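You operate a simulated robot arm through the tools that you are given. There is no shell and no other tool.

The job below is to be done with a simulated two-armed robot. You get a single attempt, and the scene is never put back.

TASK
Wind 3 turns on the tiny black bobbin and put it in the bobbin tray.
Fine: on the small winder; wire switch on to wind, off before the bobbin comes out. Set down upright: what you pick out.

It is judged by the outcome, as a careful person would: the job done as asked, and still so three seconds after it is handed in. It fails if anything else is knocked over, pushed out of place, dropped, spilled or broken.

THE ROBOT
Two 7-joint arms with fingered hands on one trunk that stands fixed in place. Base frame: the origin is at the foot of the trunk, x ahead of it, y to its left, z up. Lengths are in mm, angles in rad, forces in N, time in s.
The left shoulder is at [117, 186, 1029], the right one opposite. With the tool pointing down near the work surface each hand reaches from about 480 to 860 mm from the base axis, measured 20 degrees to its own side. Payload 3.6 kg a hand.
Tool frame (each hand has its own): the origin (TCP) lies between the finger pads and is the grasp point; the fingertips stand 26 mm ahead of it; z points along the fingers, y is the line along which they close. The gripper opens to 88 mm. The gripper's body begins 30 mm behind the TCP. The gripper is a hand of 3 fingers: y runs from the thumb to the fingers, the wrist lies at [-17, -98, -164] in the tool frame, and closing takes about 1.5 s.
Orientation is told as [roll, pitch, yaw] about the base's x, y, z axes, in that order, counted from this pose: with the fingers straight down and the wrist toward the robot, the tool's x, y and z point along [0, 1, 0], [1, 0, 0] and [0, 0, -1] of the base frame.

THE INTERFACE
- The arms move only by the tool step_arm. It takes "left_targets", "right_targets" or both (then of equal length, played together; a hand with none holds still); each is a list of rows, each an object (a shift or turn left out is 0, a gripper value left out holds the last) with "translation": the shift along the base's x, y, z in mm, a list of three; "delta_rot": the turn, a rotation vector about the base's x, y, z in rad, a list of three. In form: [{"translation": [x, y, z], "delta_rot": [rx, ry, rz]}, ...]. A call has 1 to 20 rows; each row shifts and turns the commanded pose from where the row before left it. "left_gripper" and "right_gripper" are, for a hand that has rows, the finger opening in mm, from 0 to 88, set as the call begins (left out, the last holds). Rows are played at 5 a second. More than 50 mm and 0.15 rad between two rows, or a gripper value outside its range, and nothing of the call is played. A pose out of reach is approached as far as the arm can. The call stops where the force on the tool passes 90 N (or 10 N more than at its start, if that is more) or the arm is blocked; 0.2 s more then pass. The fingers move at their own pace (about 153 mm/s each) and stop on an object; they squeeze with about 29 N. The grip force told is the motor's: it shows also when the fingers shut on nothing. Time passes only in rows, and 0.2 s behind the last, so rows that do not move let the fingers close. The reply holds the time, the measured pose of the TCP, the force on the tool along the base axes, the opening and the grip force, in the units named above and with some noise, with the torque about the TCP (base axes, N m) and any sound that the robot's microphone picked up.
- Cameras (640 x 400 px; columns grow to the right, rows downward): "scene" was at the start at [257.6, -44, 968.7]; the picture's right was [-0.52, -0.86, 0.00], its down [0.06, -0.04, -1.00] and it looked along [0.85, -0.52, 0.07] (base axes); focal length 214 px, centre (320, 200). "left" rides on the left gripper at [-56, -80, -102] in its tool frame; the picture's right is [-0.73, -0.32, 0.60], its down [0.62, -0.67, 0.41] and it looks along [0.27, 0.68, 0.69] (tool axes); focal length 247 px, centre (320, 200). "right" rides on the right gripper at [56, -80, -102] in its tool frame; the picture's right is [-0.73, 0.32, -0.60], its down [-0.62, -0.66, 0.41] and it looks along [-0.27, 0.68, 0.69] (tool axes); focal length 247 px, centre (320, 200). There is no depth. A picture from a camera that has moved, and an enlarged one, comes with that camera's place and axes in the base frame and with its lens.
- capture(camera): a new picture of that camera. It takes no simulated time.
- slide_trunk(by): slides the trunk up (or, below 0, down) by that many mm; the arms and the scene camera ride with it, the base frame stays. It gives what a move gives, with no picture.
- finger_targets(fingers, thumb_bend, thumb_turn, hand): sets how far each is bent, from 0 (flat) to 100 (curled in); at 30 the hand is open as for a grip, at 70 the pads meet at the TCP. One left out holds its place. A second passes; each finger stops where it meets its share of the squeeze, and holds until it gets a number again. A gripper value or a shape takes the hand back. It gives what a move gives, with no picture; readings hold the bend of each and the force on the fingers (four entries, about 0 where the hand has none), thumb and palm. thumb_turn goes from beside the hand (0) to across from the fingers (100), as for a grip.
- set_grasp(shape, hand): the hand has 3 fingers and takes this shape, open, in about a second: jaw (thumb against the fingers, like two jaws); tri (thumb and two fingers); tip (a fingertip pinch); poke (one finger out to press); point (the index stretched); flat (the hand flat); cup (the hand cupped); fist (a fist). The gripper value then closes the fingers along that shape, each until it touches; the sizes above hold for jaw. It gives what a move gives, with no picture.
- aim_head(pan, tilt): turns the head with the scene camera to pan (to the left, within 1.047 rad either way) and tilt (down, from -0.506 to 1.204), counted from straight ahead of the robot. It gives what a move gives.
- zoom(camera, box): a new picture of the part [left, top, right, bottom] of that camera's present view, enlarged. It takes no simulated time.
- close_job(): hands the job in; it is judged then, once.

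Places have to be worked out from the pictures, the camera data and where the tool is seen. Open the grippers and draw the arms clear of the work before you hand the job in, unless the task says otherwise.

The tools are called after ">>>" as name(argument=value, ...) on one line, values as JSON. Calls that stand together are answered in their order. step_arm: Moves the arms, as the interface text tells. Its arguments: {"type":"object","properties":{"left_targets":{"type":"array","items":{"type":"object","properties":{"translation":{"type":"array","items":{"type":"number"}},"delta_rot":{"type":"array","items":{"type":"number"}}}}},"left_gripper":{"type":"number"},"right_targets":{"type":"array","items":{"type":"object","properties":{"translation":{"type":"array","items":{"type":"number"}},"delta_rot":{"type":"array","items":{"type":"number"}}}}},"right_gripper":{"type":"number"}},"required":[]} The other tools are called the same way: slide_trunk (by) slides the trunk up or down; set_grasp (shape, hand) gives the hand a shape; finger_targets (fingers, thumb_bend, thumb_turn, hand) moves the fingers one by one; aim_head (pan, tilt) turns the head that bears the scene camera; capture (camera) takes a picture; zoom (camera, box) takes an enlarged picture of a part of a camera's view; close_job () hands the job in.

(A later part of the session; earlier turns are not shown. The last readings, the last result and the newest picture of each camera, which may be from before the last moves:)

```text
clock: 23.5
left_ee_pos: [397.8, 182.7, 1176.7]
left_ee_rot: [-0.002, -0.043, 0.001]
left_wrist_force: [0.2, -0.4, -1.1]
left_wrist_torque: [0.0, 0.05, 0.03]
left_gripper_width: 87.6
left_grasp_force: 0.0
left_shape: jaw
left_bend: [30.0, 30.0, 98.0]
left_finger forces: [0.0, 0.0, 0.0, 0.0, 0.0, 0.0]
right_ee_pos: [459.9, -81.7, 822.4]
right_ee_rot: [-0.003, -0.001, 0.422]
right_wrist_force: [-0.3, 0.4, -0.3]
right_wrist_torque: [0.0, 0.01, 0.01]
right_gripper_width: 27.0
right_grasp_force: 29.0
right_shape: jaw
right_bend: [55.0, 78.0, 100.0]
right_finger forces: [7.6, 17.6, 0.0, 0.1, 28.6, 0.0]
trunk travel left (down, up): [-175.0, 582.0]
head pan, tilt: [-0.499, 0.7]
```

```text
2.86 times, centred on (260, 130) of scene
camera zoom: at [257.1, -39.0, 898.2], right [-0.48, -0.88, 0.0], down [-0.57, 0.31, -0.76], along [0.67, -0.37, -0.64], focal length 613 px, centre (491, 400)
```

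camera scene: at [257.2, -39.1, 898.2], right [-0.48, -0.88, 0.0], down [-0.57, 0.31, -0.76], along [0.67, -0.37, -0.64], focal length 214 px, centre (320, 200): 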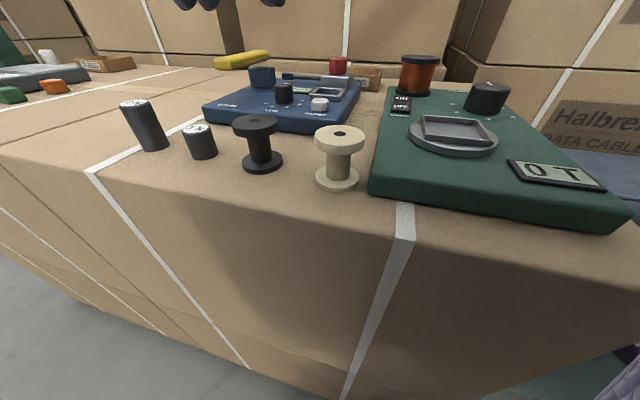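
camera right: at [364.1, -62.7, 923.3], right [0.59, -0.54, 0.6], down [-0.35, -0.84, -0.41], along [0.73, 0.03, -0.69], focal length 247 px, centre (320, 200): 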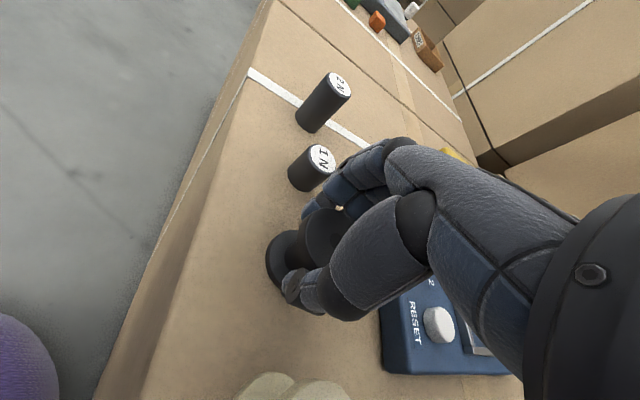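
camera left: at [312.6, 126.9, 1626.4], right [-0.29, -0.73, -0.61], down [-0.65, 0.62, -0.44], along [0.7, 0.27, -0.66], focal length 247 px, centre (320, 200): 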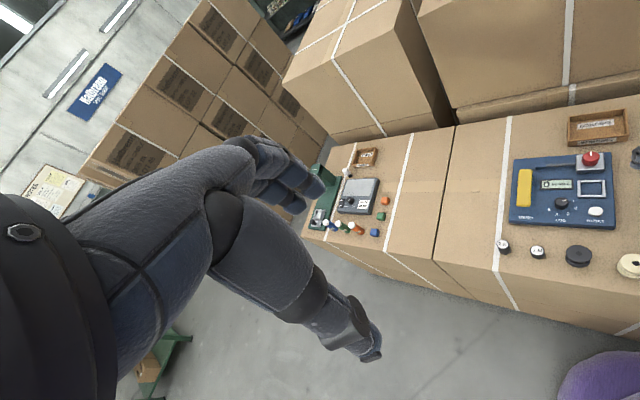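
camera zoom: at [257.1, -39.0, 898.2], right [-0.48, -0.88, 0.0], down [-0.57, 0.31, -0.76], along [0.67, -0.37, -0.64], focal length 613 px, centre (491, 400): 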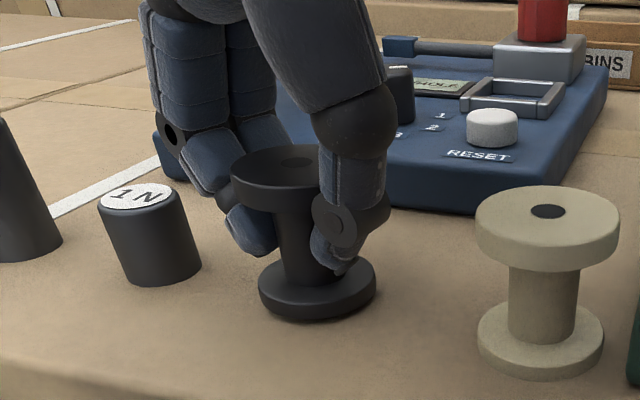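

The grip is firm at 29 N with the thumb and both fingers on the core. I lift 60 mm and check how the bobbin hangs.

>>> step_arm(right_targets=[{"translation": [0, 0, 10]}, {"translation": [0, 0, 15]}, {"translation": [0, 0, 15]}, {"translation": [0, 0, 20]}])

>>> zoom(camera="right", box=[220, 160, 380, 340])

>>> zoom(camera="scene", box=[160, 20, 360, 200])

```text
clock: 24.5
left_ee_pos: [397.2, 183.1, 1178.8]
left_ee_rot: [0.0, -0.043, 0.0]
left_wrist_force: [0.7, -0.2, -0.5]
left_wrist_torque: [0.0, -0.02, 0.01]
left_gripper_width: 87.9
left_grasp_force: 0.1
left_shape: jaw
left_bend: [30.0, 30.0, 98.0]
left_finger forces: [0.0, 0.0, 0.1, 0.0, 0.1, 0.1]
right_ee_pos: [458.7, -82.4, 881.2]
right_ee_rot: [-0.001, 0.0, 0.419]
right_wrist_force: [0.9, -0.1, -0.3]
right_wrist_torque: [-0.04, -0.01, 0.0]
right_gripper_width: 27.0
right_grasp_force: 28.7
right_shape: jaw
right_bend: [56.0, 78.0, 100.0]
right_finger forces: [7.6, 17.6, 0.1, 0.0, 28.7, 0.0]
trunk travel left (down, up): [-175.0, 582.0]
head pan, tilt: [-0.499, 0.7]
```

```text
2.22 times, centred on (300, 250) of right
camera zoom: at [363.3, -63.0, 984.1], right [0.59, -0.54, 0.6], down [-0.35, -0.84, -0.41], along [0.73, 0.03, -0.69], focal length 549 px, centre (364, 89)
```

zoom: 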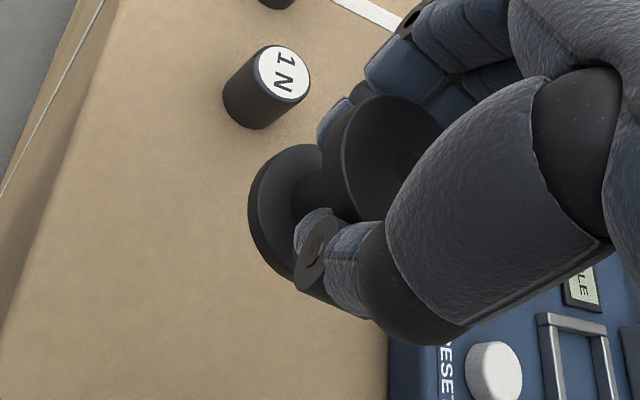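

```text
2.22 times, centred on (260, 110) of scene
camera zoom: at [256.8, -38.9, 898.3], right [-0.48, -0.88, 0.0], down [-0.57, 0.31, -0.76], along [0.67, -0.37, -0.64], focal length 477 px, centre (453, 400)
```

zoom: 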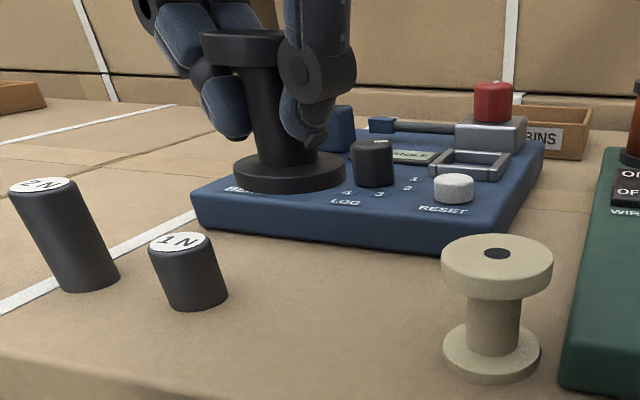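

The bobbin is held upright, about 4 mm toward the fingers from the TCP. Before moving on I take close zooms of the winder for nest height and position.

>>> zoom(camera="scene", box=[370, 60, 626, 220])

>>> zoom(camera="scene", box=[380, 100, 508, 180])

>>> capture(camera="left")

```text
2.50 times, centred on (498, 140) of scene
camera zoom: at [256.8, -38.9, 898.3], right [-0.48, -0.88, 0.0], down [-0.57, 0.31, -0.76], along [0.67, -0.37, -0.64], focal length 536 px, centre (-125, 350)
```

zoom: 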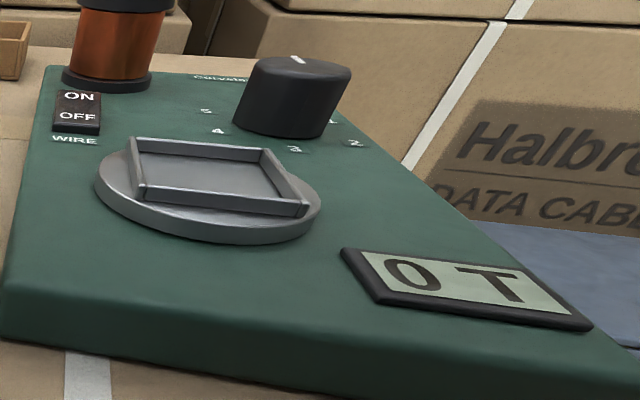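

```text
5.00 times, centred on (444, 140) of scene
camera zoom: at [256.8, -38.9, 898.3], right [-0.48, -0.88, 0.0], down [-0.57, 0.31, -0.76], along [0.67, -0.37, -0.64], focal length 1072 px, centre (-300, 500)
```

zoom: 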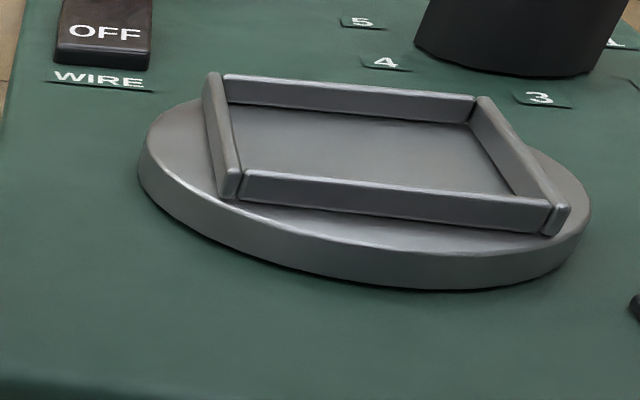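

```text
taken
camera left: at [313.2, 126.0, 1276.3], right [-0.29, -0.73, -0.61], down [-0.65, 0.62, -0.44], along [0.7, 0.27, -0.66], focal length 247 px, centre (320, 200)
```

left: 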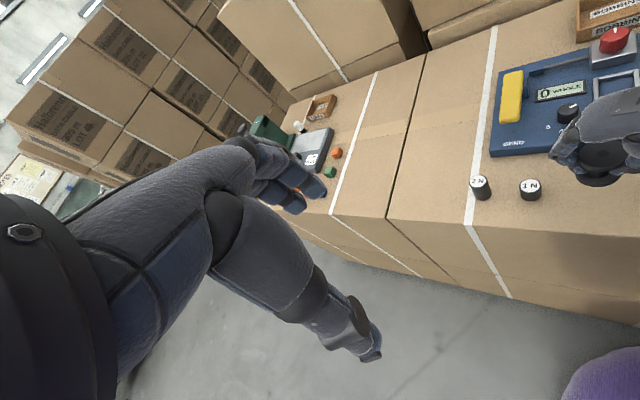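

Nest centre works out to about (374.8, -251.5), with its floor at z≈813.5 and rail tops at z≈819. It is too near the shoulder at this trunk height, so I raise the trunk 100 mm and move the held bobbin over the winder.

>>> slide_trunk(by=100)

>>> step_arm(right_targets=[{"translation": [-9, -29, 0]}, {"translation": [-9, -29, 0]}, {"translation": [-14, -29, 0]}, {"translation": [-14, -29, 0]}, {"translation": [-18, -29, 0]}, {"translation": [-24, -28, 0]}])

>>> capture(camera="right")

>>> capture(camera="scene")

```text
clock: 25.8
left_ee_pos: [398.0, 183.6, 1276.3]
left_ee_rot: [-0.002, -0.044, -0.001]
left_wrist_force: [-0.3, -0.4, 0.3]
left_wrist_torque: [0.02, -0.01, -0.01]
left_gripper_width: 87.7
left_grasp_force: 0.1
left_shape: jaw
left_bend: [30.0, 30.0, 98.0]
left_finger forces: [0.0, 0.0, 0.0, 0.0, 0.1, 0.0]
right_ee_pos: [460.8, -81.0, 981.2]
right_ee_rot: [-0.003, 0.002, 0.422]
right_wrist_force: [0.7, 0.5, -0.8]
right_wrist_torque: [0.0, 0.01, -0.02]
right_gripper_width: 26.9
right_grasp_force: 29.5
right_shape: jaw
right_bend: [56.0, 78.0, 100.0]
right_finger forces: [7.8, 17.7, 0.0, 0.0, 28.7, 0.0]
trunk travel left (down, up): [-275.0, 482.0]
head pan, tilt: [-0.499, 0.7]
```

```text
clock: 27.2
left_ee_pos: [396.4, 182.7, 1277.4]
left_ee_rot: [0.001, -0.044, -0.001]
left_wrist_force: [0.2, 0.1, -0.2]
left_wrist_torque: [0.01, 0.01, 0.01]
left_gripper_width: 87.6
left_grasp_force: 0.1
left_shape: jaw
left_bend: [30.0, 30.0, 98.0]
left_finger forces: [0.0, 0.1, 0.1, 0.1, 0.0, 0.1]
right_ee_pos: [394.6, -260.3, 984.6]
right_ee_rot: [0.001, 0.001, 0.422]
right_wrist_force: [-0.1, 0.0, -0.5]
right_wrist_torque: [0.01, -0.03, 0.02]
right_gripper_width: 27.0
right_grasp_force: 29.4
right_shape: jaw
right_bend: [56.0, 78.0, 100.0]
right_finger forces: [7.1, 18.3, 0.0, 0.1, 28.5, 0.0]
right hand out of reach, approached as far as the arm can: row 5, 6
trunk travel left (down, up): [-275.0, 482.0]
head pan, tilt: [-0.499, 0.7]
```

```text
taken
camera right: at [298.3, -242.0, 1086.3], right [0.59, -0.54, 0.6], down [-0.35, -0.84, -0.41], along [0.73, 0.03, -0.69], focal length 247 px, centre (320, 200)
```

right: 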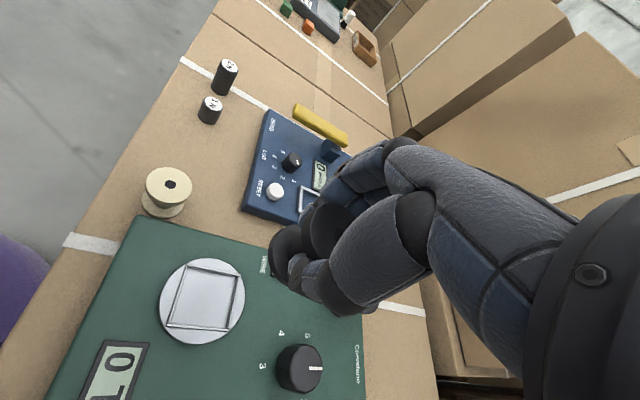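

```text
taken
camera scene: at [237.4, -39.8, 1008.0], right [-0.48, -0.88, 0.0], down [-0.57, 0.31, -0.76], along [0.67, -0.37, -0.64], focal length 214 px, centre (320, 200)
```

scene: 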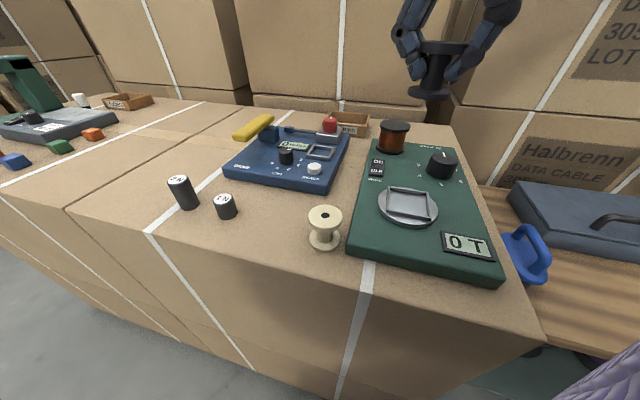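

The arm clips at (395, -260) with this yaw because the wrist is too close to the shoulder. I'll yaw the hand further (to about 1.15) so the wrist swings outward, then continue to above the nest.

>>> step_arm(right_targets=[{"translation": [0, 0, 0], "delta_rot": [0, 0, 0.145]}, {"translation": [0, 0, 0], "delta_rot": [0, 0, 0.145]}, {"translation": [0, 0, 0], "delta_rot": [0, 0, 0.145]}, {"translation": [0, 0, 0], "delta_rot": [0, 0, 0.145]}, {"translation": [0, 0, 0], "delta_rot": [0, 0, 0.145]}, {"translation": [-10, 1, 0]}, {"translation": [-10, 2, 0]}])

```text
clock: 28.8
left_ee_pos: [397.1, 181.7, 1277.2]
left_ee_rot: [0.0, -0.042, 0.0]
left_wrist_force: [-0.6, -0.2, 0.0]
left_wrist_torque: [0.03, 0.03, 0.02]
left_gripper_width: 87.8
left_grasp_force: 0.1
left_shape: jaw
left_bend: [30.0, 30.0, 98.0]
left_finger forces: [0.0, 0.0, 0.0, 0.0, 0.1, 0.0]
right_ee_pos: [374.9, -257.1, 982.9]
right_ee_rot: [-0.001, -0.001, 1.147]
right_wrist_force: [0.2, 0.0, -0.3]
right_wrist_torque: [0.01, 0.01, -0.01]
right_gripper_width: 26.7
right_grasp_force: 28.7
right_shape: jaw
right_bend: [56.0, 78.0, 100.0]
right_finger forces: [7.5, 18.8, 0.1, 0.0, 28.3, 0.1]
trunk travel left (down, up): [-275.0, 482.0]
head pan, tilt: [-0.499, 0.7]
```

It reached (375, -257, 983) with yaw 1.147. I descend to about z=900 to check reach and alignment over the nest.

>>> step_arm(right_targets=[{"translation": [0, 0, -20]}, {"translation": [0, 0, -20]}, {"translation": [0, 0, -20]}, {"translation": [0, 0, -20]}])

>>> capture(camera="right")

>>> capture(camera="scene")

```text
clock: 29.8
left_ee_pos: [398.1, 183.0, 1276.8]
left_ee_rot: [0.0, -0.042, -0.001]
left_wrist_force: [-0.3, 0.3, -0.7]
left_wrist_torque: [0.02, 0.01, -0.03]
left_gripper_width: 87.7
left_grasp_force: 0.0
left_shape: jaw
left_bend: [30.0, 30.0, 98.0]
left_finger forces: [0.1, 0.1, 0.0, 0.0, 0.0, 0.0]
right_ee_pos: [374.9, -256.8, 903.4]
right_ee_rot: [-0.004, 0.0, 1.147]
right_wrist_force: [-0.3, -0.2, -0.6]
right_wrist_torque: [0.01, 0.02, 0.02]
right_gripper_width: 26.6
right_grasp_force: 29.7
right_shape: jaw
right_bend: [56.0, 78.0, 100.0]
right_finger forces: [7.9, 18.9, 0.0, 0.0, 28.2, 0.0]
trunk travel left (down, up): [-275.0, 482.0]
head pan, tilt: [-0.499, 0.7]
```

```text
taken
camera right: at [290.6, -306.9, 1005.2], right [0.8, -0.01, 0.6], down [0.29, -0.86, -0.41], along [0.52, 0.51, -0.69], focal length 247 px, centre (320, 200)
```

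right: 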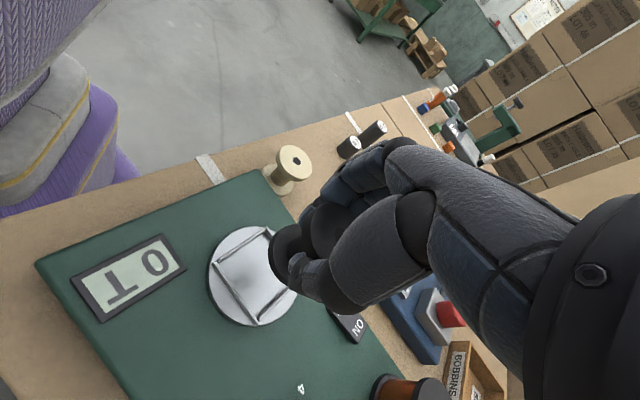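

```text
taken
camera scene: at [238.0, -39.1, 1007.8], right [-0.48, -0.88, 0.0], down [-0.57, 0.31, -0.76], along [0.67, -0.37, -0.64], focal length 214 px, centre (320, 200)
```

scene: 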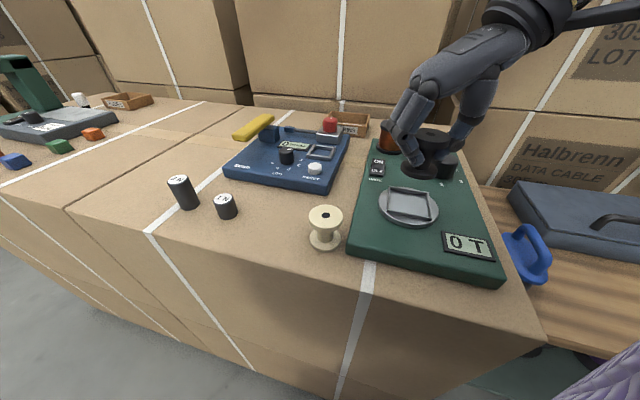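

Now zoom both views to measure the held bobbin's position against the nest.

>>> zoom(camera="scene", box=[360, 110, 488, 230])

>>> zoom(camera="right", box=[200, 180, 360, 340])

```text
3.33 times, centred on (424, 170) of scene
camera zoom: at [238.0, -39.1, 1007.8], right [-0.48, -0.88, 0.0], down [-0.57, 0.31, -0.76], along [0.67, -0.37, -0.64], focal length 715 px, centre (-27, 300)
```

zoom: 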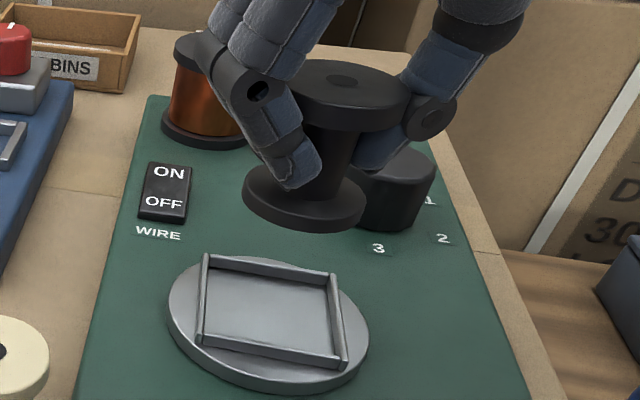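

```text
2.50 times, centred on (280, 260) of right
camera zoom: at [290.6, -306.9, 1005.2], right [0.8, -0.01, 0.6], down [0.29, -0.86, -0.41], along [0.52, 0.51, -0.69], focal length 617 px, centre (420, 50)
```

zoom: 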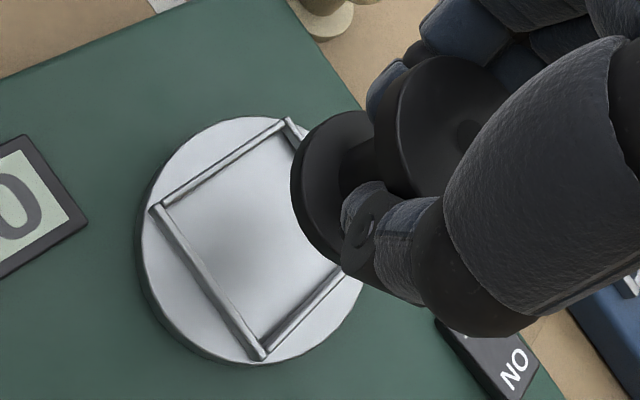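

The bobbin top centre is near (377, -252.5) and the nest centre near (374.8, -251.1). I shift slightly and lower to about 10 mm above the rails, then recheck.

>>> step_arm(right_targets=[{"translation": [-1, 1, -12]}, {"translation": [-1, 1, -12]}, {"translation": [0, 0, -12]}, {"translation": [0, 0, 0]}])

>>> zoom(camera="scene", box=[360, 130, 456, 230])

>>> zoom(camera="right", box=[200, 160, 360, 320])

```text
clock: 30.8
left_ee_pos: [398.3, 183.0, 1276.3]
left_ee_rot: [0.003, -0.045, 0.0]
left_wrist_force: [0.0, -0.2, -1.2]
left_wrist_torque: [-0.02, 0.04, 0.0]
left_gripper_width: 87.8
left_grasp_force: 0.0
left_shape: jaw
left_bend: [30.0, 30.0, 98.0]
left_finger forces: [0.0, 0.1, 0.0, 0.0, 0.0, 0.1]
right_ee_pos: [372.8, -254.4, 868.1]
right_ee_rot: [-0.002, 0.0, 1.147]
right_wrist_force: [0.1, -0.7, -0.2]
right_wrist_torque: [-0.01, 0.01, -0.03]
right_gripper_width: 26.7
right_grasp_force: 29.2
right_shape: jaw
right_bend: [56.0, 78.0, 100.0]
right_finger forces: [7.9, 19.0, 0.1, 0.1, 28.0, 0.0]
trunk travel left (down, up): [-275.0, 482.0]
head pan, tilt: [-0.499, 0.7]
```

```text
4.00 times, centred on (408, 180) of scene
camera zoom: at [237.8, -39.0, 1007.9], right [-0.48, -0.88, 0.0], down [-0.57, 0.31, -0.76], along [0.67, -0.37, -0.64], focal length 858 px, centre (-32, 280)
```

zoom: 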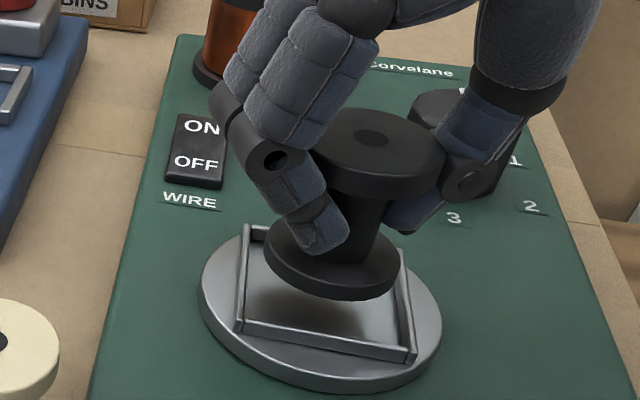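

```text
2.50 times, centred on (280, 240) of right
camera zoom: at [288.1, -304.5, 969.1], right [0.8, -0.01, 0.6], down [0.29, -0.86, -0.41], along [0.52, 0.5, -0.69], focal length 617 px, centre (420, 100)
```

zoom: 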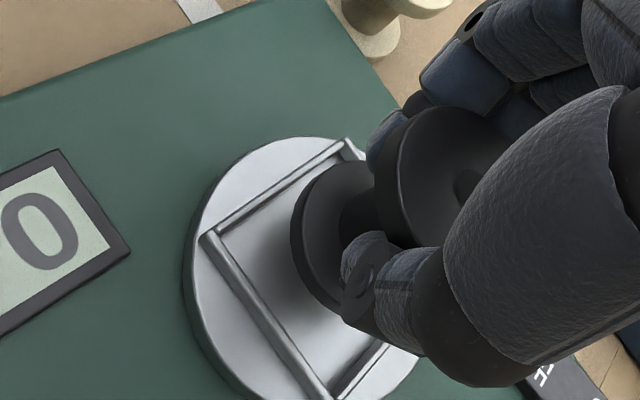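

Bottom is about 11–13 mm above the rails and roughly centred, with a slight bias toward -x/+y. I shift a little and lower 8 mm more for a finer check.

>>> step_arm(right_targets=[{"translation": [1.5, -1, -4]}, {"translation": [0, 0, -4]}, {"translation": [0, 0, 0]}])

>>> zoom(camera="scene", box=[376, 150, 440, 220])

>>> zoom(camera="right", box=[220, 180, 340, 300])

```text
clock: 31.6
left_ee_pos: [398.2, 182.6, 1277.2]
left_ee_rot: [0.0, -0.043, -0.001]
left_wrist_force: [0.3, 0.6, -0.2]
left_wrist_torque: [-0.02, -0.01, -0.01]
left_gripper_width: 87.7
left_grasp_force: 0.0
left_shape: jaw
left_bend: [30.0, 30.0, 98.0]
left_finger forces: [0.0, 0.0, 0.0, 0.0, 0.0, 0.1]
right_ee_pos: [372.8, -255.9, 860.0]
right_ee_rot: [-0.002, 0.001, 1.146]
right_wrist_force: [0.7, 0.4, -0.3]
right_wrist_torque: [-0.03, 0.02, 0.02]
right_gripper_width: 26.4
right_grasp_force: 29.2
right_shape: jaw
right_bend: [56.0, 78.0, 100.0]
right_finger forces: [8.0, 18.9, 0.0, 0.0, 28.2, 0.1]
trunk travel left (down, up): [-275.0, 482.0]
head pan, tilt: [-0.499, 0.7]
```

```text
5.71 times, centred on (408, 185) of scene
camera zoom: at [237.8, -39.1, 1007.9], right [-0.48, -0.88, 0.0], down [-0.57, 0.31, -0.76], along [0.67, -0.37, -0.64], focal length 1226 px, centre (-183, 286)
```

zoom: 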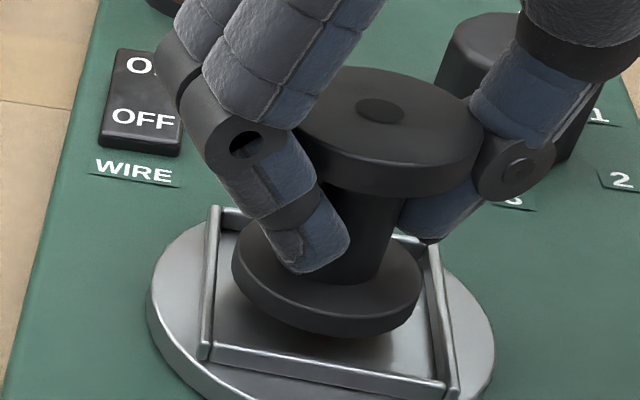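

```text
3.33 times, centred on (280, 240) of right
camera zoom: at [289.7, -305.7, 961.1], right [0.8, -0.01, 0.6], down [0.29, -0.86, -0.41], along [0.52, 0.5, -0.69], focal length 823 px, centre (453, 67)
```

zoom: 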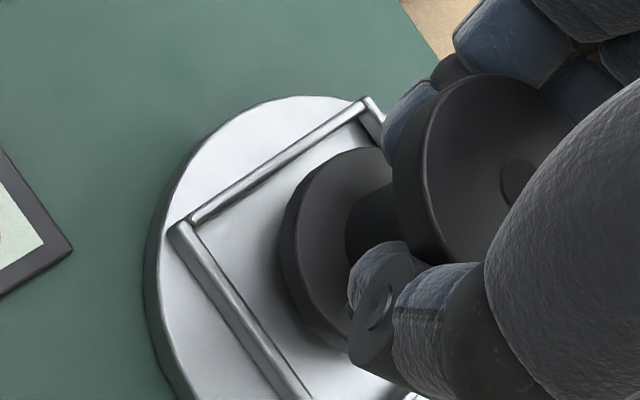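

Laterally the bobbin is centred within about 1 mm, and forward/back within about 2 mm. I nudge (-0.5, -1) and lower 7 mm into the nest, watching the force.

>>> step_arm(right_targets=[{"translation": [-0.5, -1, -2]}, {"translation": [0, 0, -2.5]}, {"translation": [0, 0, -2.5]}, {"translation": [0, 0, 0]}])

>>> zoom(camera="scene", box=[376, 150, 440, 220])

>>> zoom(camera="right", box=[220, 180, 340, 300])

```text
clock: 32.6
left_ee_pos: [398.2, 183.0, 1277.2]
left_ee_rot: [0.002, -0.045, 0.0]
left_wrist_force: [-0.2, 0.1, -0.2]
left_wrist_torque: [0.0, 0.03, 0.02]
left_gripper_width: 87.8
left_grasp_force: 0.0
left_shape: jaw
left_bend: [30.0, 30.0, 98.0]
left_finger forces: [0.1, 0.0, 0.0, 0.1, 0.0, 0.1]
right_ee_pos: [373.8, -256.4, 852.9]
right_ee_rot: [-0.002, 0.0, 1.146]
right_wrist_force: [-0.4, -0.3, -0.4]
right_wrist_torque: [0.01, 0.02, -0.01]
right_gripper_width: 26.5
right_grasp_force: 28.8
right_shape: jaw
right_bend: [56.0, 78.0, 100.0]
right_finger forces: [8.0, 19.0, 0.0, 0.0, 28.1, 0.0]
trunk travel left (down, up): [-275.0, 482.0]
head pan, tilt: [-0.499, 0.7]
```

```text
5.71 times, centred on (408, 185) of scene
camera zoom: at [237.8, -39.0, 1007.9], right [-0.48, -0.88, 0.0], down [-0.57, 0.31, -0.76], along [0.67, -0.37, -0.64], focal length 1226 px, centre (-183, 286)
```

zoom: 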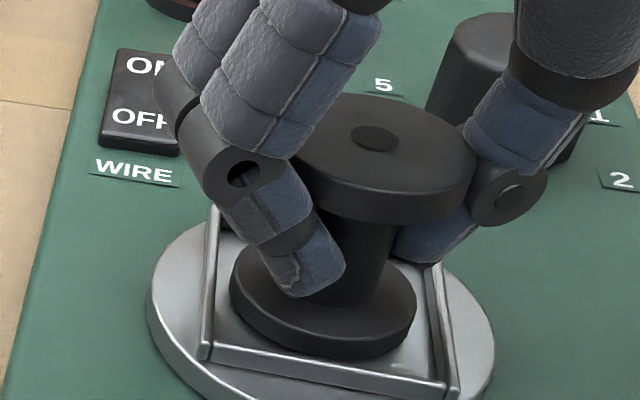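

```text
3.33 times, centred on (280, 240) of right
camera zoom: at [289.4, -306.8, 953.9], right [0.8, -0.01, 0.6], down [0.29, -0.86, -0.41], along [0.52, 0.5, -0.69], focal length 823 px, centre (453, 67)
```

zoom: 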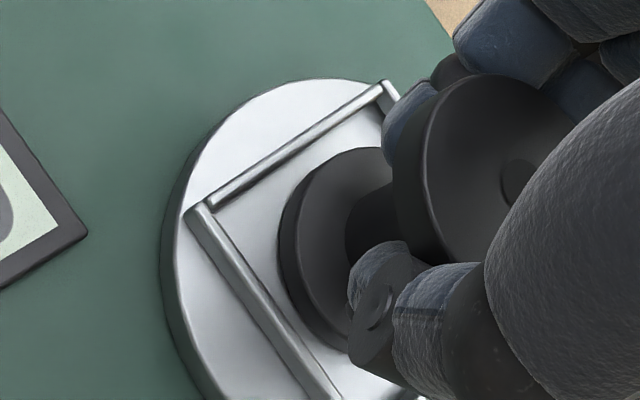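

The flange is inside the rails with about 2.5–3 mm gaps on the visible sides and no contact force. I lower in small steps to touch the nest floor.

>>> step_arm(right_targets=[{"translation": [0, 0, -1.5]}, {"translation": [0, 0, 0]}])

>>> step_arm(right_targets=[{"translation": [0, 0, -1.5]}, {"translation": [0, 0, 0]}])

>>> zoom(camera="scene", box=[376, 150, 440, 220])

```text
clock: 33.2
left_ee_pos: [397.2, 182.6, 1277.3]
left_ee_rot: [0.0, -0.044, 0.001]
left_wrist_force: [0.4, -0.3, 0.0]
left_wrist_torque: [0.04, -0.01, 0.01]
left_gripper_width: 87.5
left_grasp_force: 0.0
left_shape: jaw
left_bend: [30.0, 30.0, 98.0]
left_finger forces: [0.1, 0.0, 0.0, 0.1, 0.0, 0.0]
right_ee_pos: [373.3, -256.4, 850.7]
right_ee_rot: [-0.001, 0.001, 1.145]
right_wrist_force: [-0.9, 0.1, 1.9]
right_wrist_torque: [-0.05, -0.02, -0.01]
right_gripper_width: 26.6
right_grasp_force: 28.9
right_shape: jaw
right_bend: [56.0, 78.0, 100.0]
right_finger forces: [8.7, 18.4, 0.1, 0.0, 28.1, 0.0]
trunk travel left (down, up): [-275.0, 482.0]
head pan, tilt: [-0.499, 0.7]
```

```text
clock: 33.8
left_ee_pos: [396.8, 182.3, 1277.7]
left_ee_rot: [0.0, -0.044, 0.001]
left_wrist_force: [-0.3, 0.7, -0.4]
left_wrist_torque: [-0.01, 0.0, -0.01]
left_gripper_width: 87.6
left_grasp_force: 0.0
left_shape: jaw
left_bend: [30.0, 30.0, 98.0]
left_finger forces: [0.0, 0.1, 0.0, 0.1, 0.0, 0.1]
right_ee_pos: [374.1, -257.0, 850.8]
right_ee_rot: [-0.004, -0.002, 1.145]
right_wrist_force: [0.1, -0.4, 8.0]
right_wrist_torque: [-0.02, -0.07, 0.02]
right_gripper_width: 26.6
right_grasp_force: 29.2
right_shape: jaw
right_bend: [55.0, 79.0, 100.0]
right_finger forces: [9.4, 18.4, 0.0, 0.1, 27.7, 0.1]
trunk travel left (down, up): [-275.0, 482.0]
head pan, tilt: [-0.499, 0.7]
```

```text
5.71 times, centred on (408, 185) of scene
camera zoom: at [237.4, -38.8, 1008.1], right [-0.48, -0.88, 0.0], down [-0.57, 0.31, -0.77], along [0.67, -0.37, -0.64], focal length 1226 px, centre (-183, 286)
```

zoom: 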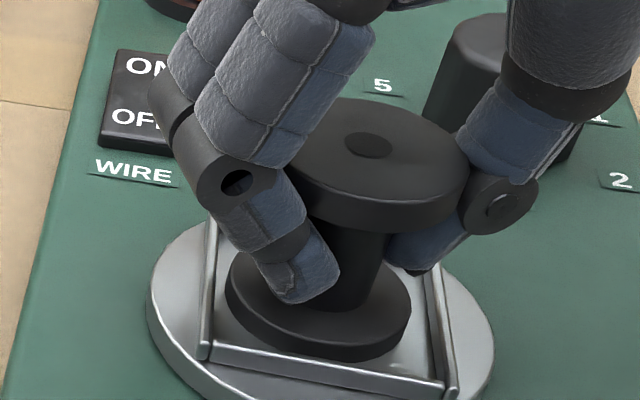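

Contact is felt (8 N) at TCP z≈850.8, matching the nest floor, and the flange sits inside the rails. I ease up 1 mm and open the fingers.

>>> step_arm(right_targets=[{"translation": [0, 0, 1]}, {"translation": [0, 0, 0.5]}])

>>> step_arm(right_targets=[{"translation": [0, 0, 0]}, {"translation": [0, 0, 0]}, {"translation": [0, 0, 0]}, {"translation": [0, 0, 0]}, {"translation": [0, 0, 0]}], right_gripper=60)

>>> zoom(camera="scene", box=[360, 130, 456, 230])

>>> zoom(camera="right", box=[200, 160, 360, 320])

```text
clock: 34.4
left_ee_pos: [397.6, 183.4, 1277.4]
left_ee_rot: [-0.001, -0.044, 0.001]
left_wrist_force: [1.6, 0.5, 0.5]
left_wrist_torque: [-0.03, -0.01, -0.01]
left_gripper_width: 87.5
left_grasp_force: 0.0
left_shape: jaw
left_bend: [30.0, 30.0, 98.0]
left_finger forces: [0.0, 0.1, 0.0, 0.0, 0.0, 0.1]
right_ee_pos: [372.8, -258.0, 850.2]
right_ee_rot: [-0.001, 0.002, 1.147]
right_wrist_force: [0.4, -0.4, 1.6]
right_wrist_torque: [-0.05, -0.04, -0.01]
right_gripper_width: 26.7
right_grasp_force: 29.2
right_shape: jaw
right_bend: [55.0, 79.0, 100.0]
right_finger forces: [9.7, 19.7, 0.0, 0.1, 28.4, 0.0]
trunk travel left (down, up): [-275.0, 482.0]
head pan, tilt: [-0.499, 0.7]
```

```text
clock: 35.6
left_ee_pos: [398.1, 183.6, 1277.8]
left_ee_rot: [-0.001, -0.043, 0.0]
left_wrist_force: [0.0, -0.1, 0.2]
left_wrist_torque: [-0.02, -0.02, 0.0]
left_gripper_width: 87.7
left_grasp_force: 0.1
left_shape: jaw
left_bend: [30.0, 30.0, 98.0]
left_finger forces: [0.1, 0.0, 0.0, 0.0, 0.0, 0.0]
right_ee_pos: [373.9, -257.2, 851.7]
right_ee_rot: [-0.001, 0.002, 1.147]
right_wrist_force: [-0.2, -0.6, 0.0]
right_wrist_torque: [-0.02, -0.01, -0.02]
right_gripper_width: 59.7
right_grasp_force: 0.1
right_shape: jaw
right_bend: [36.0, 57.0, 100.0]
right_finger forces: [0.0, 0.0, 0.1, 0.0, 0.1, 0.0]
trunk travel left (down, up): [-275.0, 482.0]
head pan, tilt: [-0.499, 0.7]
```

```text
4.00 times, centred on (408, 180) of scene
camera zoom: at [237.8, -39.0, 1007.9], right [-0.48, -0.88, 0.0], down [-0.57, 0.31, -0.76], along [0.67, -0.37, -0.64], focal length 858 px, centre (-32, 280)
```

zoom: 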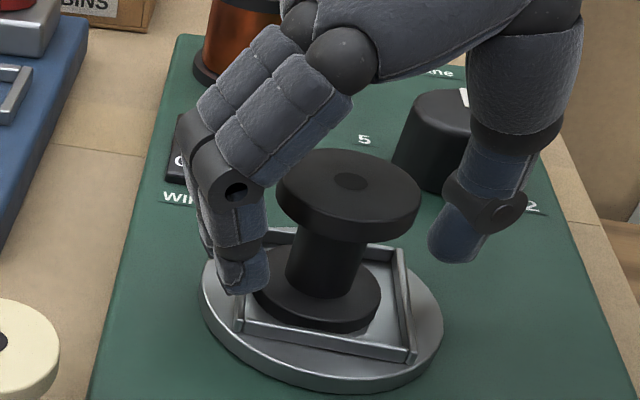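

```text
2.50 times, centred on (280, 240) of right
camera zoom: at [289.5, -306.9, 952.7], right [0.8, -0.01, 0.6], down [0.29, -0.86, -0.41], along [0.52, 0.5, -0.69], focal length 617 px, centre (420, 100)
```

zoom: 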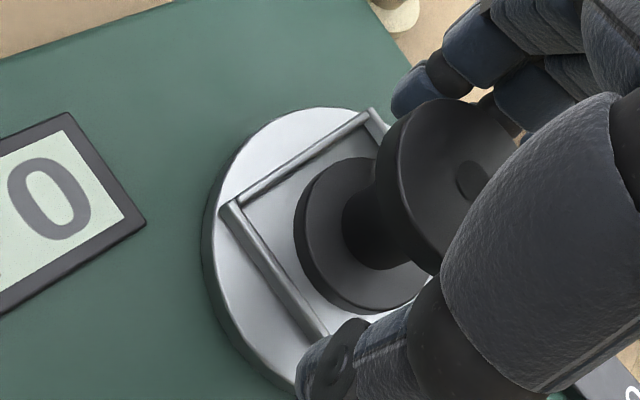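

The bobbin stands upright in the nest. I open to 72 mm and lift the hand straight up.

>>> step_arm(right_targets=[{"translation": [0, 0, 0]}, {"translation": [0, 0, 0]}, {"translation": [0, 0, 10]}, {"translation": [0, 0, 15]}, {"translation": [0, 0, 20]}, {"translation": [0, 0, 20]}, {"translation": [0, 0, 20]}], right_gripper=72)

>>> zoom(camera="scene", box=[340, 100, 500, 260])

>>> capture(camera="right")

```text
clock: 37.2
left_ee_pos: [398.3, 184.0, 1278.5]
left_ee_rot: [0.0, -0.045, 0.0]
left_wrist_force: [-0.5, -0.3, 0.2]
left_wrist_torque: [0.01, 0.0, 0.03]
left_gripper_width: 87.5
left_grasp_force: 0.1
left_shape: jaw
left_bend: [30.0, 30.0, 98.0]
left_finger forces: [0.0, 0.1, 0.0, 0.0, 0.0, 0.0]
right_ee_pos: [375.1, -256.9, 936.8]
right_ee_rot: [-0.003, 0.0, 1.146]
right_wrist_force: [0.4, -0.4, 0.7]
right_wrist_torque: [0.0, -0.01, 0.02]
right_gripper_width: 71.6
right_grasp_force: 0.1
right_shape: jaw
right_bend: [33.0, 45.0, 99.0]
right_finger forces: [0.0, 0.0, 0.1, 0.1, 0.0, 0.0]
trunk travel left (down, up): [-275.0, 482.0]
head pan, tilt: [-0.499, 0.7]
```

```text
2.50 times, centred on (420, 180) of scene
camera zoom: at [237.7, -39.0, 1008.0], right [-0.48, -0.88, 0.0], down [-0.57, 0.31, -0.76], along [0.67, -0.37, -0.64], focal length 536 px, centre (70, 250)
```

zoom: 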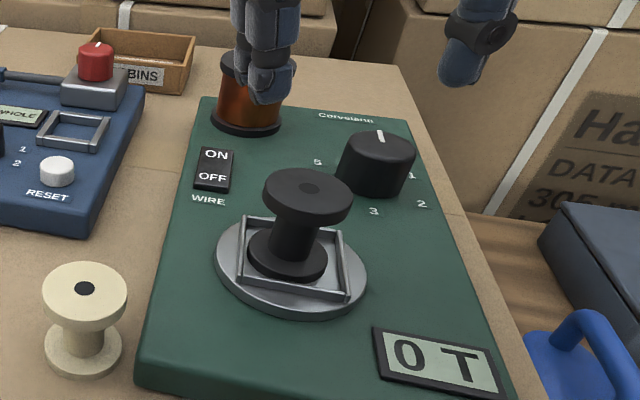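

```text
taken
camera right: at [289.5, -306.7, 1037.5], right [0.8, -0.01, 0.6], down [0.29, -0.86, -0.41], along [0.52, 0.5, -0.69], focal length 247 px, centre (320, 200)
```

right: 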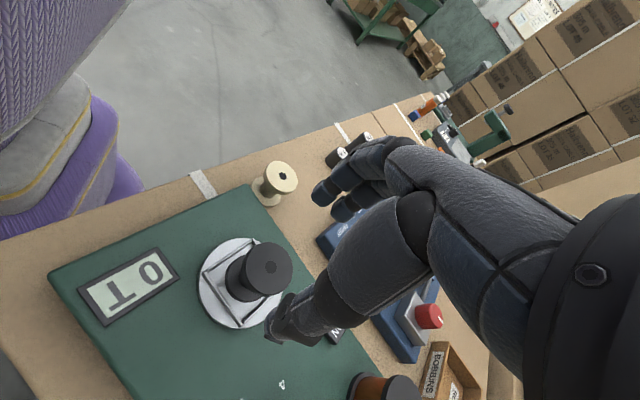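

The bobbin is seated upright in the nest and the counter reads 0 T. Next is the wire switch: I move up toward it and take the "poke" hand shape to see where the fingertip lies.

>>> step_arm(right_targets=[{"translation": [20, -5, 30]}, {"translation": [25, -5, 30]}, {"translation": [25, -5, 10]}, {"translation": [25, -8, 0]}])

>>> set_grasp(hand="right", shape="poke")

>>> capture(camera="right")

>>> capture(camera="scene")

```text
clock: 38.2
left_ee_pos: [398.3, 182.8, 1278.0]
left_ee_rot: [0.0, -0.042, 0.0]
left_wrist_force: [0.4, 0.3, 0.0]
left_wrist_torque: [-0.02, 0.01, 0.01]
left_gripper_width: 87.7
left_grasp_force: 0.0
left_shape: jaw
left_bend: [30.0, 30.0, 98.0]
left_finger forces: [0.1, 0.0, 0.1, 0.0, 0.1, 0.1]
right_ee_pos: [469.5, -280.2, 1006.3]
right_ee_rot: [0.0, -0.003, 1.147]
right_wrist_force: [-0.3, 0.3, 0.7]
right_wrist_torque: [0.0, 0.02, 0.0]
right_gripper_width: 71.6
right_grasp_force: 0.1
right_shape: jaw
right_bend: [33.0, 45.0, 99.0]
right_finger forces: [0.0, 0.0, 0.1, 0.1, 0.0, 0.0]
trunk travel left (down, up): [-275.0, 482.0]
head pan, tilt: [-0.499, 0.7]
```

```text
clock: 39.1
left_ee_pos: [396.0, 183.3, 1277.1]
left_ee_rot: [0.001, -0.045, 0.0]
left_wrist_force: [-0.4, 0.0, 0.8]
left_wrist_torque: [0.0, 0.01, -0.01]
left_gripper_width: 87.7
left_grasp_force: 0.1
left_shape: jaw
left_bend: [30.0, 30.0, 98.0]
left_finger forces: [0.0, 0.0, 0.1, 0.1, 0.0, 0.0]
right_ee_pos: [468.2, -280.5, 1006.2]
right_ee_rot: [-0.003, 0.0, 1.147]
right_wrist_force: [0.0, 0.2, -0.2]
right_wrist_torque: [0.0, 0.0, -0.02]
right_gripper_width: 0.0
right_grasp_force: 0.0
right_shape: poke
right_bend: [70.0, 92.0, 25.0]
right_finger forces: [0.0, 0.0, 0.0, 0.1, 0.0, 0.0]
trunk travel left (down, up): [-275.0, 482.0]
head pan, tilt: [-0.499, 0.7]
```

```text
taken
camera right: at [384.6, -329.2, 1107.4], right [0.8, -0.01, 0.6], down [0.29, -0.86, -0.41], along [0.52, 0.5, -0.69], focal length 247 px, centre (320, 200)
```

right: 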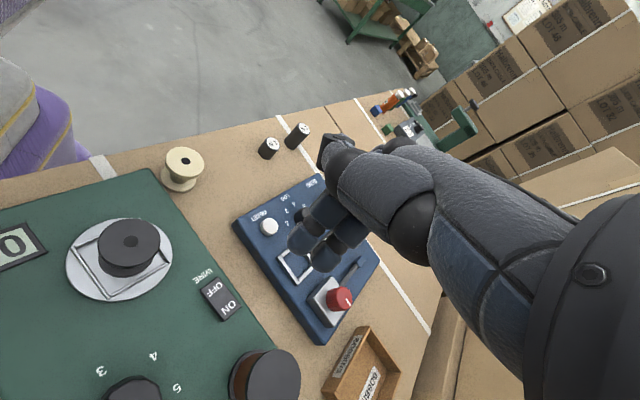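

```text
taken
camera scene: at [237.8, -39.0, 1007.9], right [-0.48, -0.88, 0.0], down [-0.57, 0.31, -0.76], along [0.67, -0.37, -0.64], focal length 214 px, centre (320, 200)
```

scene: 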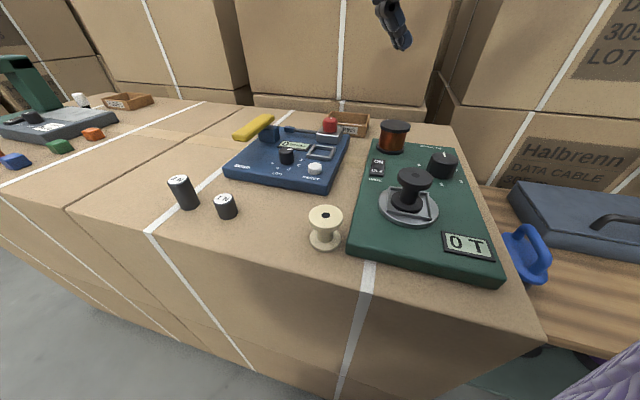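

The poke shape brings the two fingertips together near the TCP axis with the thumb tucked away. I zoom in to locate the tips exactly.

>>> zoom(camera="right", box=[260, 180, 380, 300])

>>> zoom(camera="scene", box=[350, 0, 450, 100])

>>> zoom(camera="scene", box=[350, 110, 500, 260])

```text
3.33 times, centred on (320, 240) of right
camera zoom: at [384.6, -329.2, 1107.4], right [0.8, -0.01, 0.6], down [0.29, -0.86, -0.41], along [0.52, 0.5, -0.69], focal length 823 px, centre (320, 67)
```

zoom: 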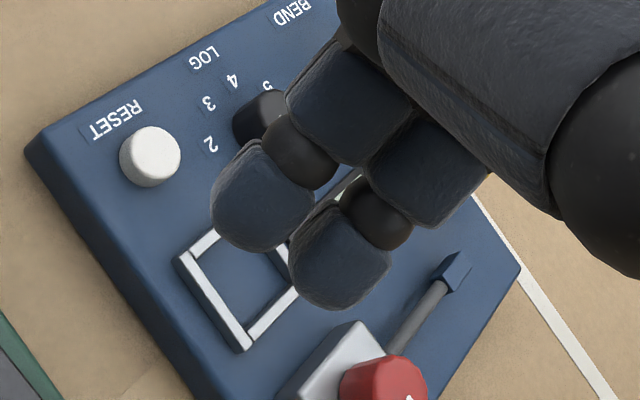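

```text
4.00 times, centred on (400, 50) of scene
camera zoom: at [237.8, -39.0, 1007.9], right [-0.48, -0.88, 0.0], down [-0.57, 0.31, -0.76], along [0.67, -0.37, -0.64], focal length 858 px, centre (0, 800)
```

zoom: 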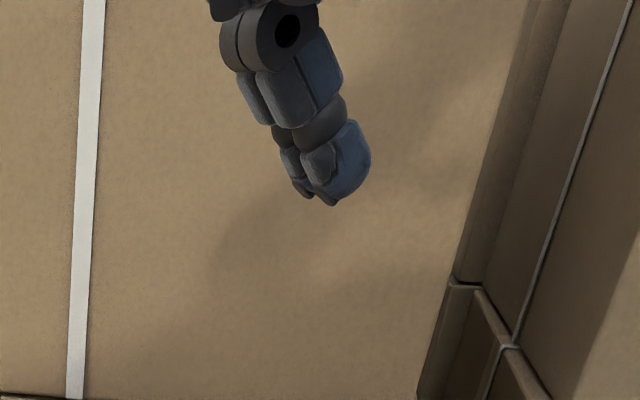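

```text
2.67 times, centred on (425, 185) of scene
camera zoom: at [237.8, -39.0, 1007.9], right [-0.48, -0.88, 0.0], down [-0.57, 0.31, -0.76], along [0.67, -0.37, -0.64], focal length 572 px, centre (40, 240)
```

zoom: 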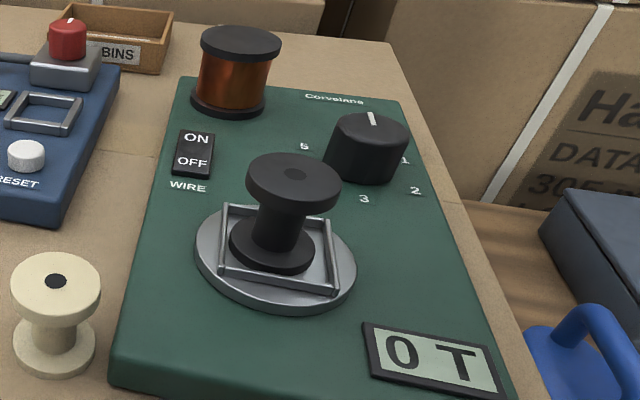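

The two fingertips sit side by side across the tool x axis, tips about 26 mm ahead of the TCP. To press only the ON half I want that pair across the rocker, i.e. yaw ≈ -0.78, so I rotate there at a safe height.

>>> step_arm(right_targets=[{"delta_rot": [0, 0, -0.14]}, {"delta_rot": [0, 0, -0.14]}, {"delta_rot": [0, 0, -0.14]}, {"delta_rot": [0, 0, -0.14]}, {"delta_rot": [0, 0, -0.14]}, {"delta_rot": [0, 0, -0.14]}, {"delta_rot": [0, 0, -0.14]}])

>>> step_arm(right_targets=[{"delta_rot": [0, 0, -0.14]}, {"delta_rot": [0, 0, -0.14]}, {"delta_rot": [0, 0, -0.14]}, {"delta_rot": [0, 0, -0.14]}, {"delta_rot": [0, 0, -0.14]}, {"delta_rot": [0, 0, -0.14]}, {"delta_rot": [0, 0, -0.11]}])

>>> capture(camera="scene")

>>> capture(camera="right")

```text
clock: 40.7
left_ee_pos: [397.1, 183.6, 1277.3]
left_ee_rot: [-0.002, -0.044, 0.001]
left_wrist_force: [-0.2, 0.0, 0.4]
left_wrist_torque: [0.02, -0.01, 0.0]
left_gripper_width: 87.8
left_grasp_force: 0.0
left_shape: jaw
left_bend: [30.0, 30.0, 98.0]
left_finger forces: [0.1, 0.1, 0.1, 0.0, 0.1, 0.0]
right_ee_pos: [469.3, -279.5, 1006.1]
right_ee_rot: [-0.004, 0.0, 0.165]
right_wrist_force: [0.2, -0.4, -0.4]
right_wrist_torque: [0.0, 0.0, 0.0]
right_gripper_width: 0.1
right_grasp_force: 0.0
right_shape: poke
right_bend: [70.0, 92.0, 25.0]
right_finger forces: [0.0, 0.1, 0.0, 0.1, 0.1, 0.0]
trunk travel left (down, up): [-275.0, 482.0]
head pan, tilt: [-0.499, 0.7]
```

```text
clock: 42.3
left_ee_pos: [398.0, 183.3, 1276.5]
left_ee_rot: [-0.001, -0.044, 0.0]
left_wrist_force: [1.0, 0.0, 0.4]
left_wrist_torque: [-0.02, 0.0, 0.0]
left_gripper_width: 87.7
left_grasp_force: 0.1
left_shape: jaw
left_bend: [30.0, 30.0, 98.0]
left_finger forces: [0.0, 0.1, 0.0, 0.0, 0.0, 0.0]
right_ee_pos: [468.8, -280.4, 1006.0]
right_ee_rot: [-0.001, 0.001, -0.783]
right_wrist_force: [-0.7, 0.0, -0.4]
right_wrist_torque: [0.0, -0.02, 0.01]
right_gripper_width: 0.0
right_grasp_force: 0.1
right_shape: poke
right_bend: [70.0, 92.0, 25.0]
right_finger forces: [0.0, 0.1, 0.0, 0.0, 0.1, 0.0]
trunk travel left (down, up): [-275.0, 482.0]
head pan, tilt: [-0.499, 0.7]
```

```text
taken
camera scene: at [237.9, -38.9, 1007.9], right [-0.48, -0.88, 0.0], down [-0.57, 0.31, -0.76], along [0.67, -0.37, -0.64], focal length 214 px, centre (320, 200)
```

scene: 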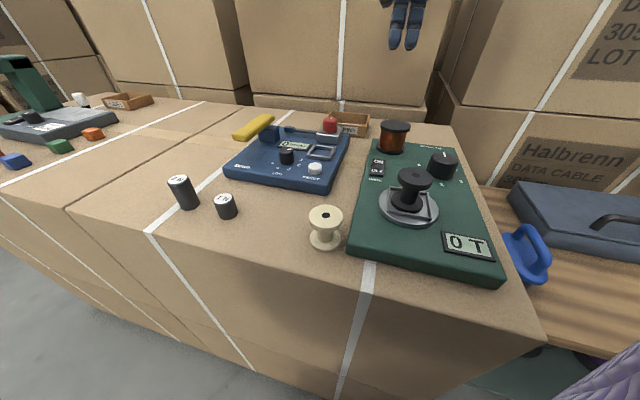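

```text
taken
camera right: at [452.6, -183.6, 1107.4], right [-0.29, -0.74, 0.6], down [-0.91, 0.03, -0.41], along [0.29, -0.67, -0.69], focal length 247 px, centre (320, 200)
```

right: 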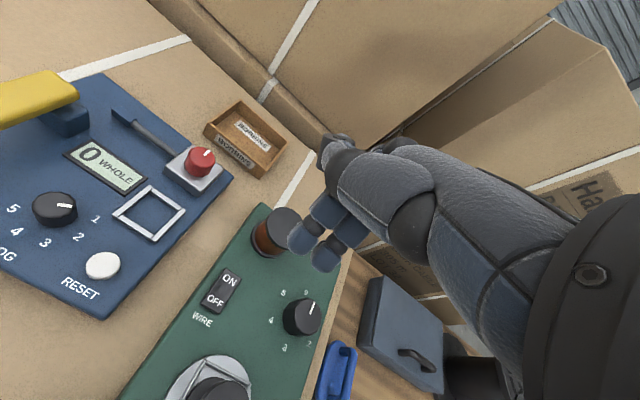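

Yaw -0.783 works fine. I move over the ON half at about (480.5, -289) and descend to z≈890 for a check.

>>> step_arm(right_targets=[{"translation": [6, -4, -25]}, {"translation": [6, -4.5, -25]}, {"translation": [0, 0, -25]}, {"translation": [0, 0, -25]}, {"translation": [0, 0, -16]}])

>>> capture(camera="right")

>>> zoom(camera="scene", box=[340, 70, 468, 190])

```text
clock: 43.5
left_ee_pos: [398.7, 183.1, 1277.2]
left_ee_rot: [-0.001, -0.044, 0.002]
left_wrist_force: [0.1, 0.2, 0.9]
left_wrist_torque: [-0.01, 0.01, 0.01]
left_gripper_width: 87.5
left_grasp_force: 0.0
left_shape: jaw
left_bend: [30.0, 30.0, 98.0]
left_finger forces: [0.0, 0.0, 0.1, 0.1, 0.1, 0.0]
right_ee_pos: [481.1, -290.1, 890.9]
right_ee_rot: [0.0, 0.0, -0.783]
right_wrist_force: [0.0, 0.5, -0.5]
right_wrist_torque: [0.0, -0.01, 0.0]
right_gripper_width: 0.0
right_grasp_force: 0.1
right_shape: poke
right_bend: [70.0, 92.0, 25.0]
right_finger forces: [0.0, 0.0, 0.0, 0.0, 0.0, 0.1]
trunk travel left (down, up): [-275.0, 482.0]
head pan, tilt: [-0.499, 0.7]
```

```text
taken
camera right: at [464.5, -192.4, 991.5], right [-0.29, -0.74, 0.6], down [-0.91, 0.03, -0.41], along [0.29, -0.67, -0.69], focal length 247 px, centre (320, 200)
```

right: 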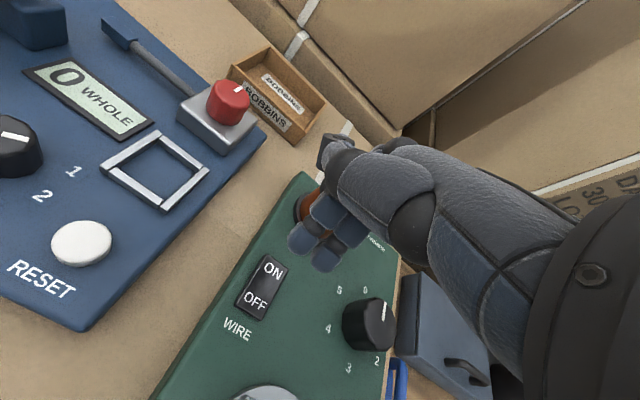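

```text
3.33 times, centred on (404, 130) of scene
camera zoom: at [238.0, -39.1, 1007.9], right [-0.48, -0.88, 0.0], down [-0.57, 0.31, -0.76], along [0.67, -0.37, -0.64], focal length 715 px, centre (40, 433)
```

zoom: 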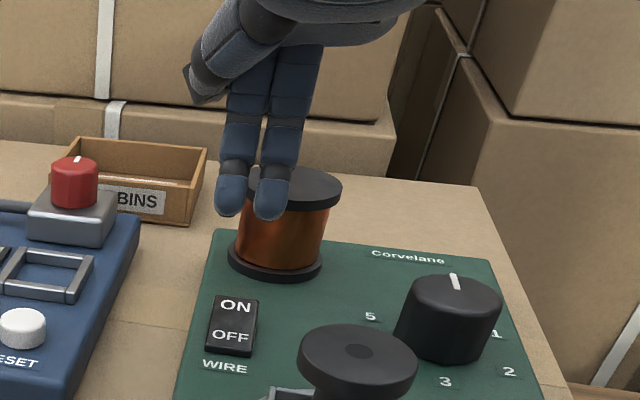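

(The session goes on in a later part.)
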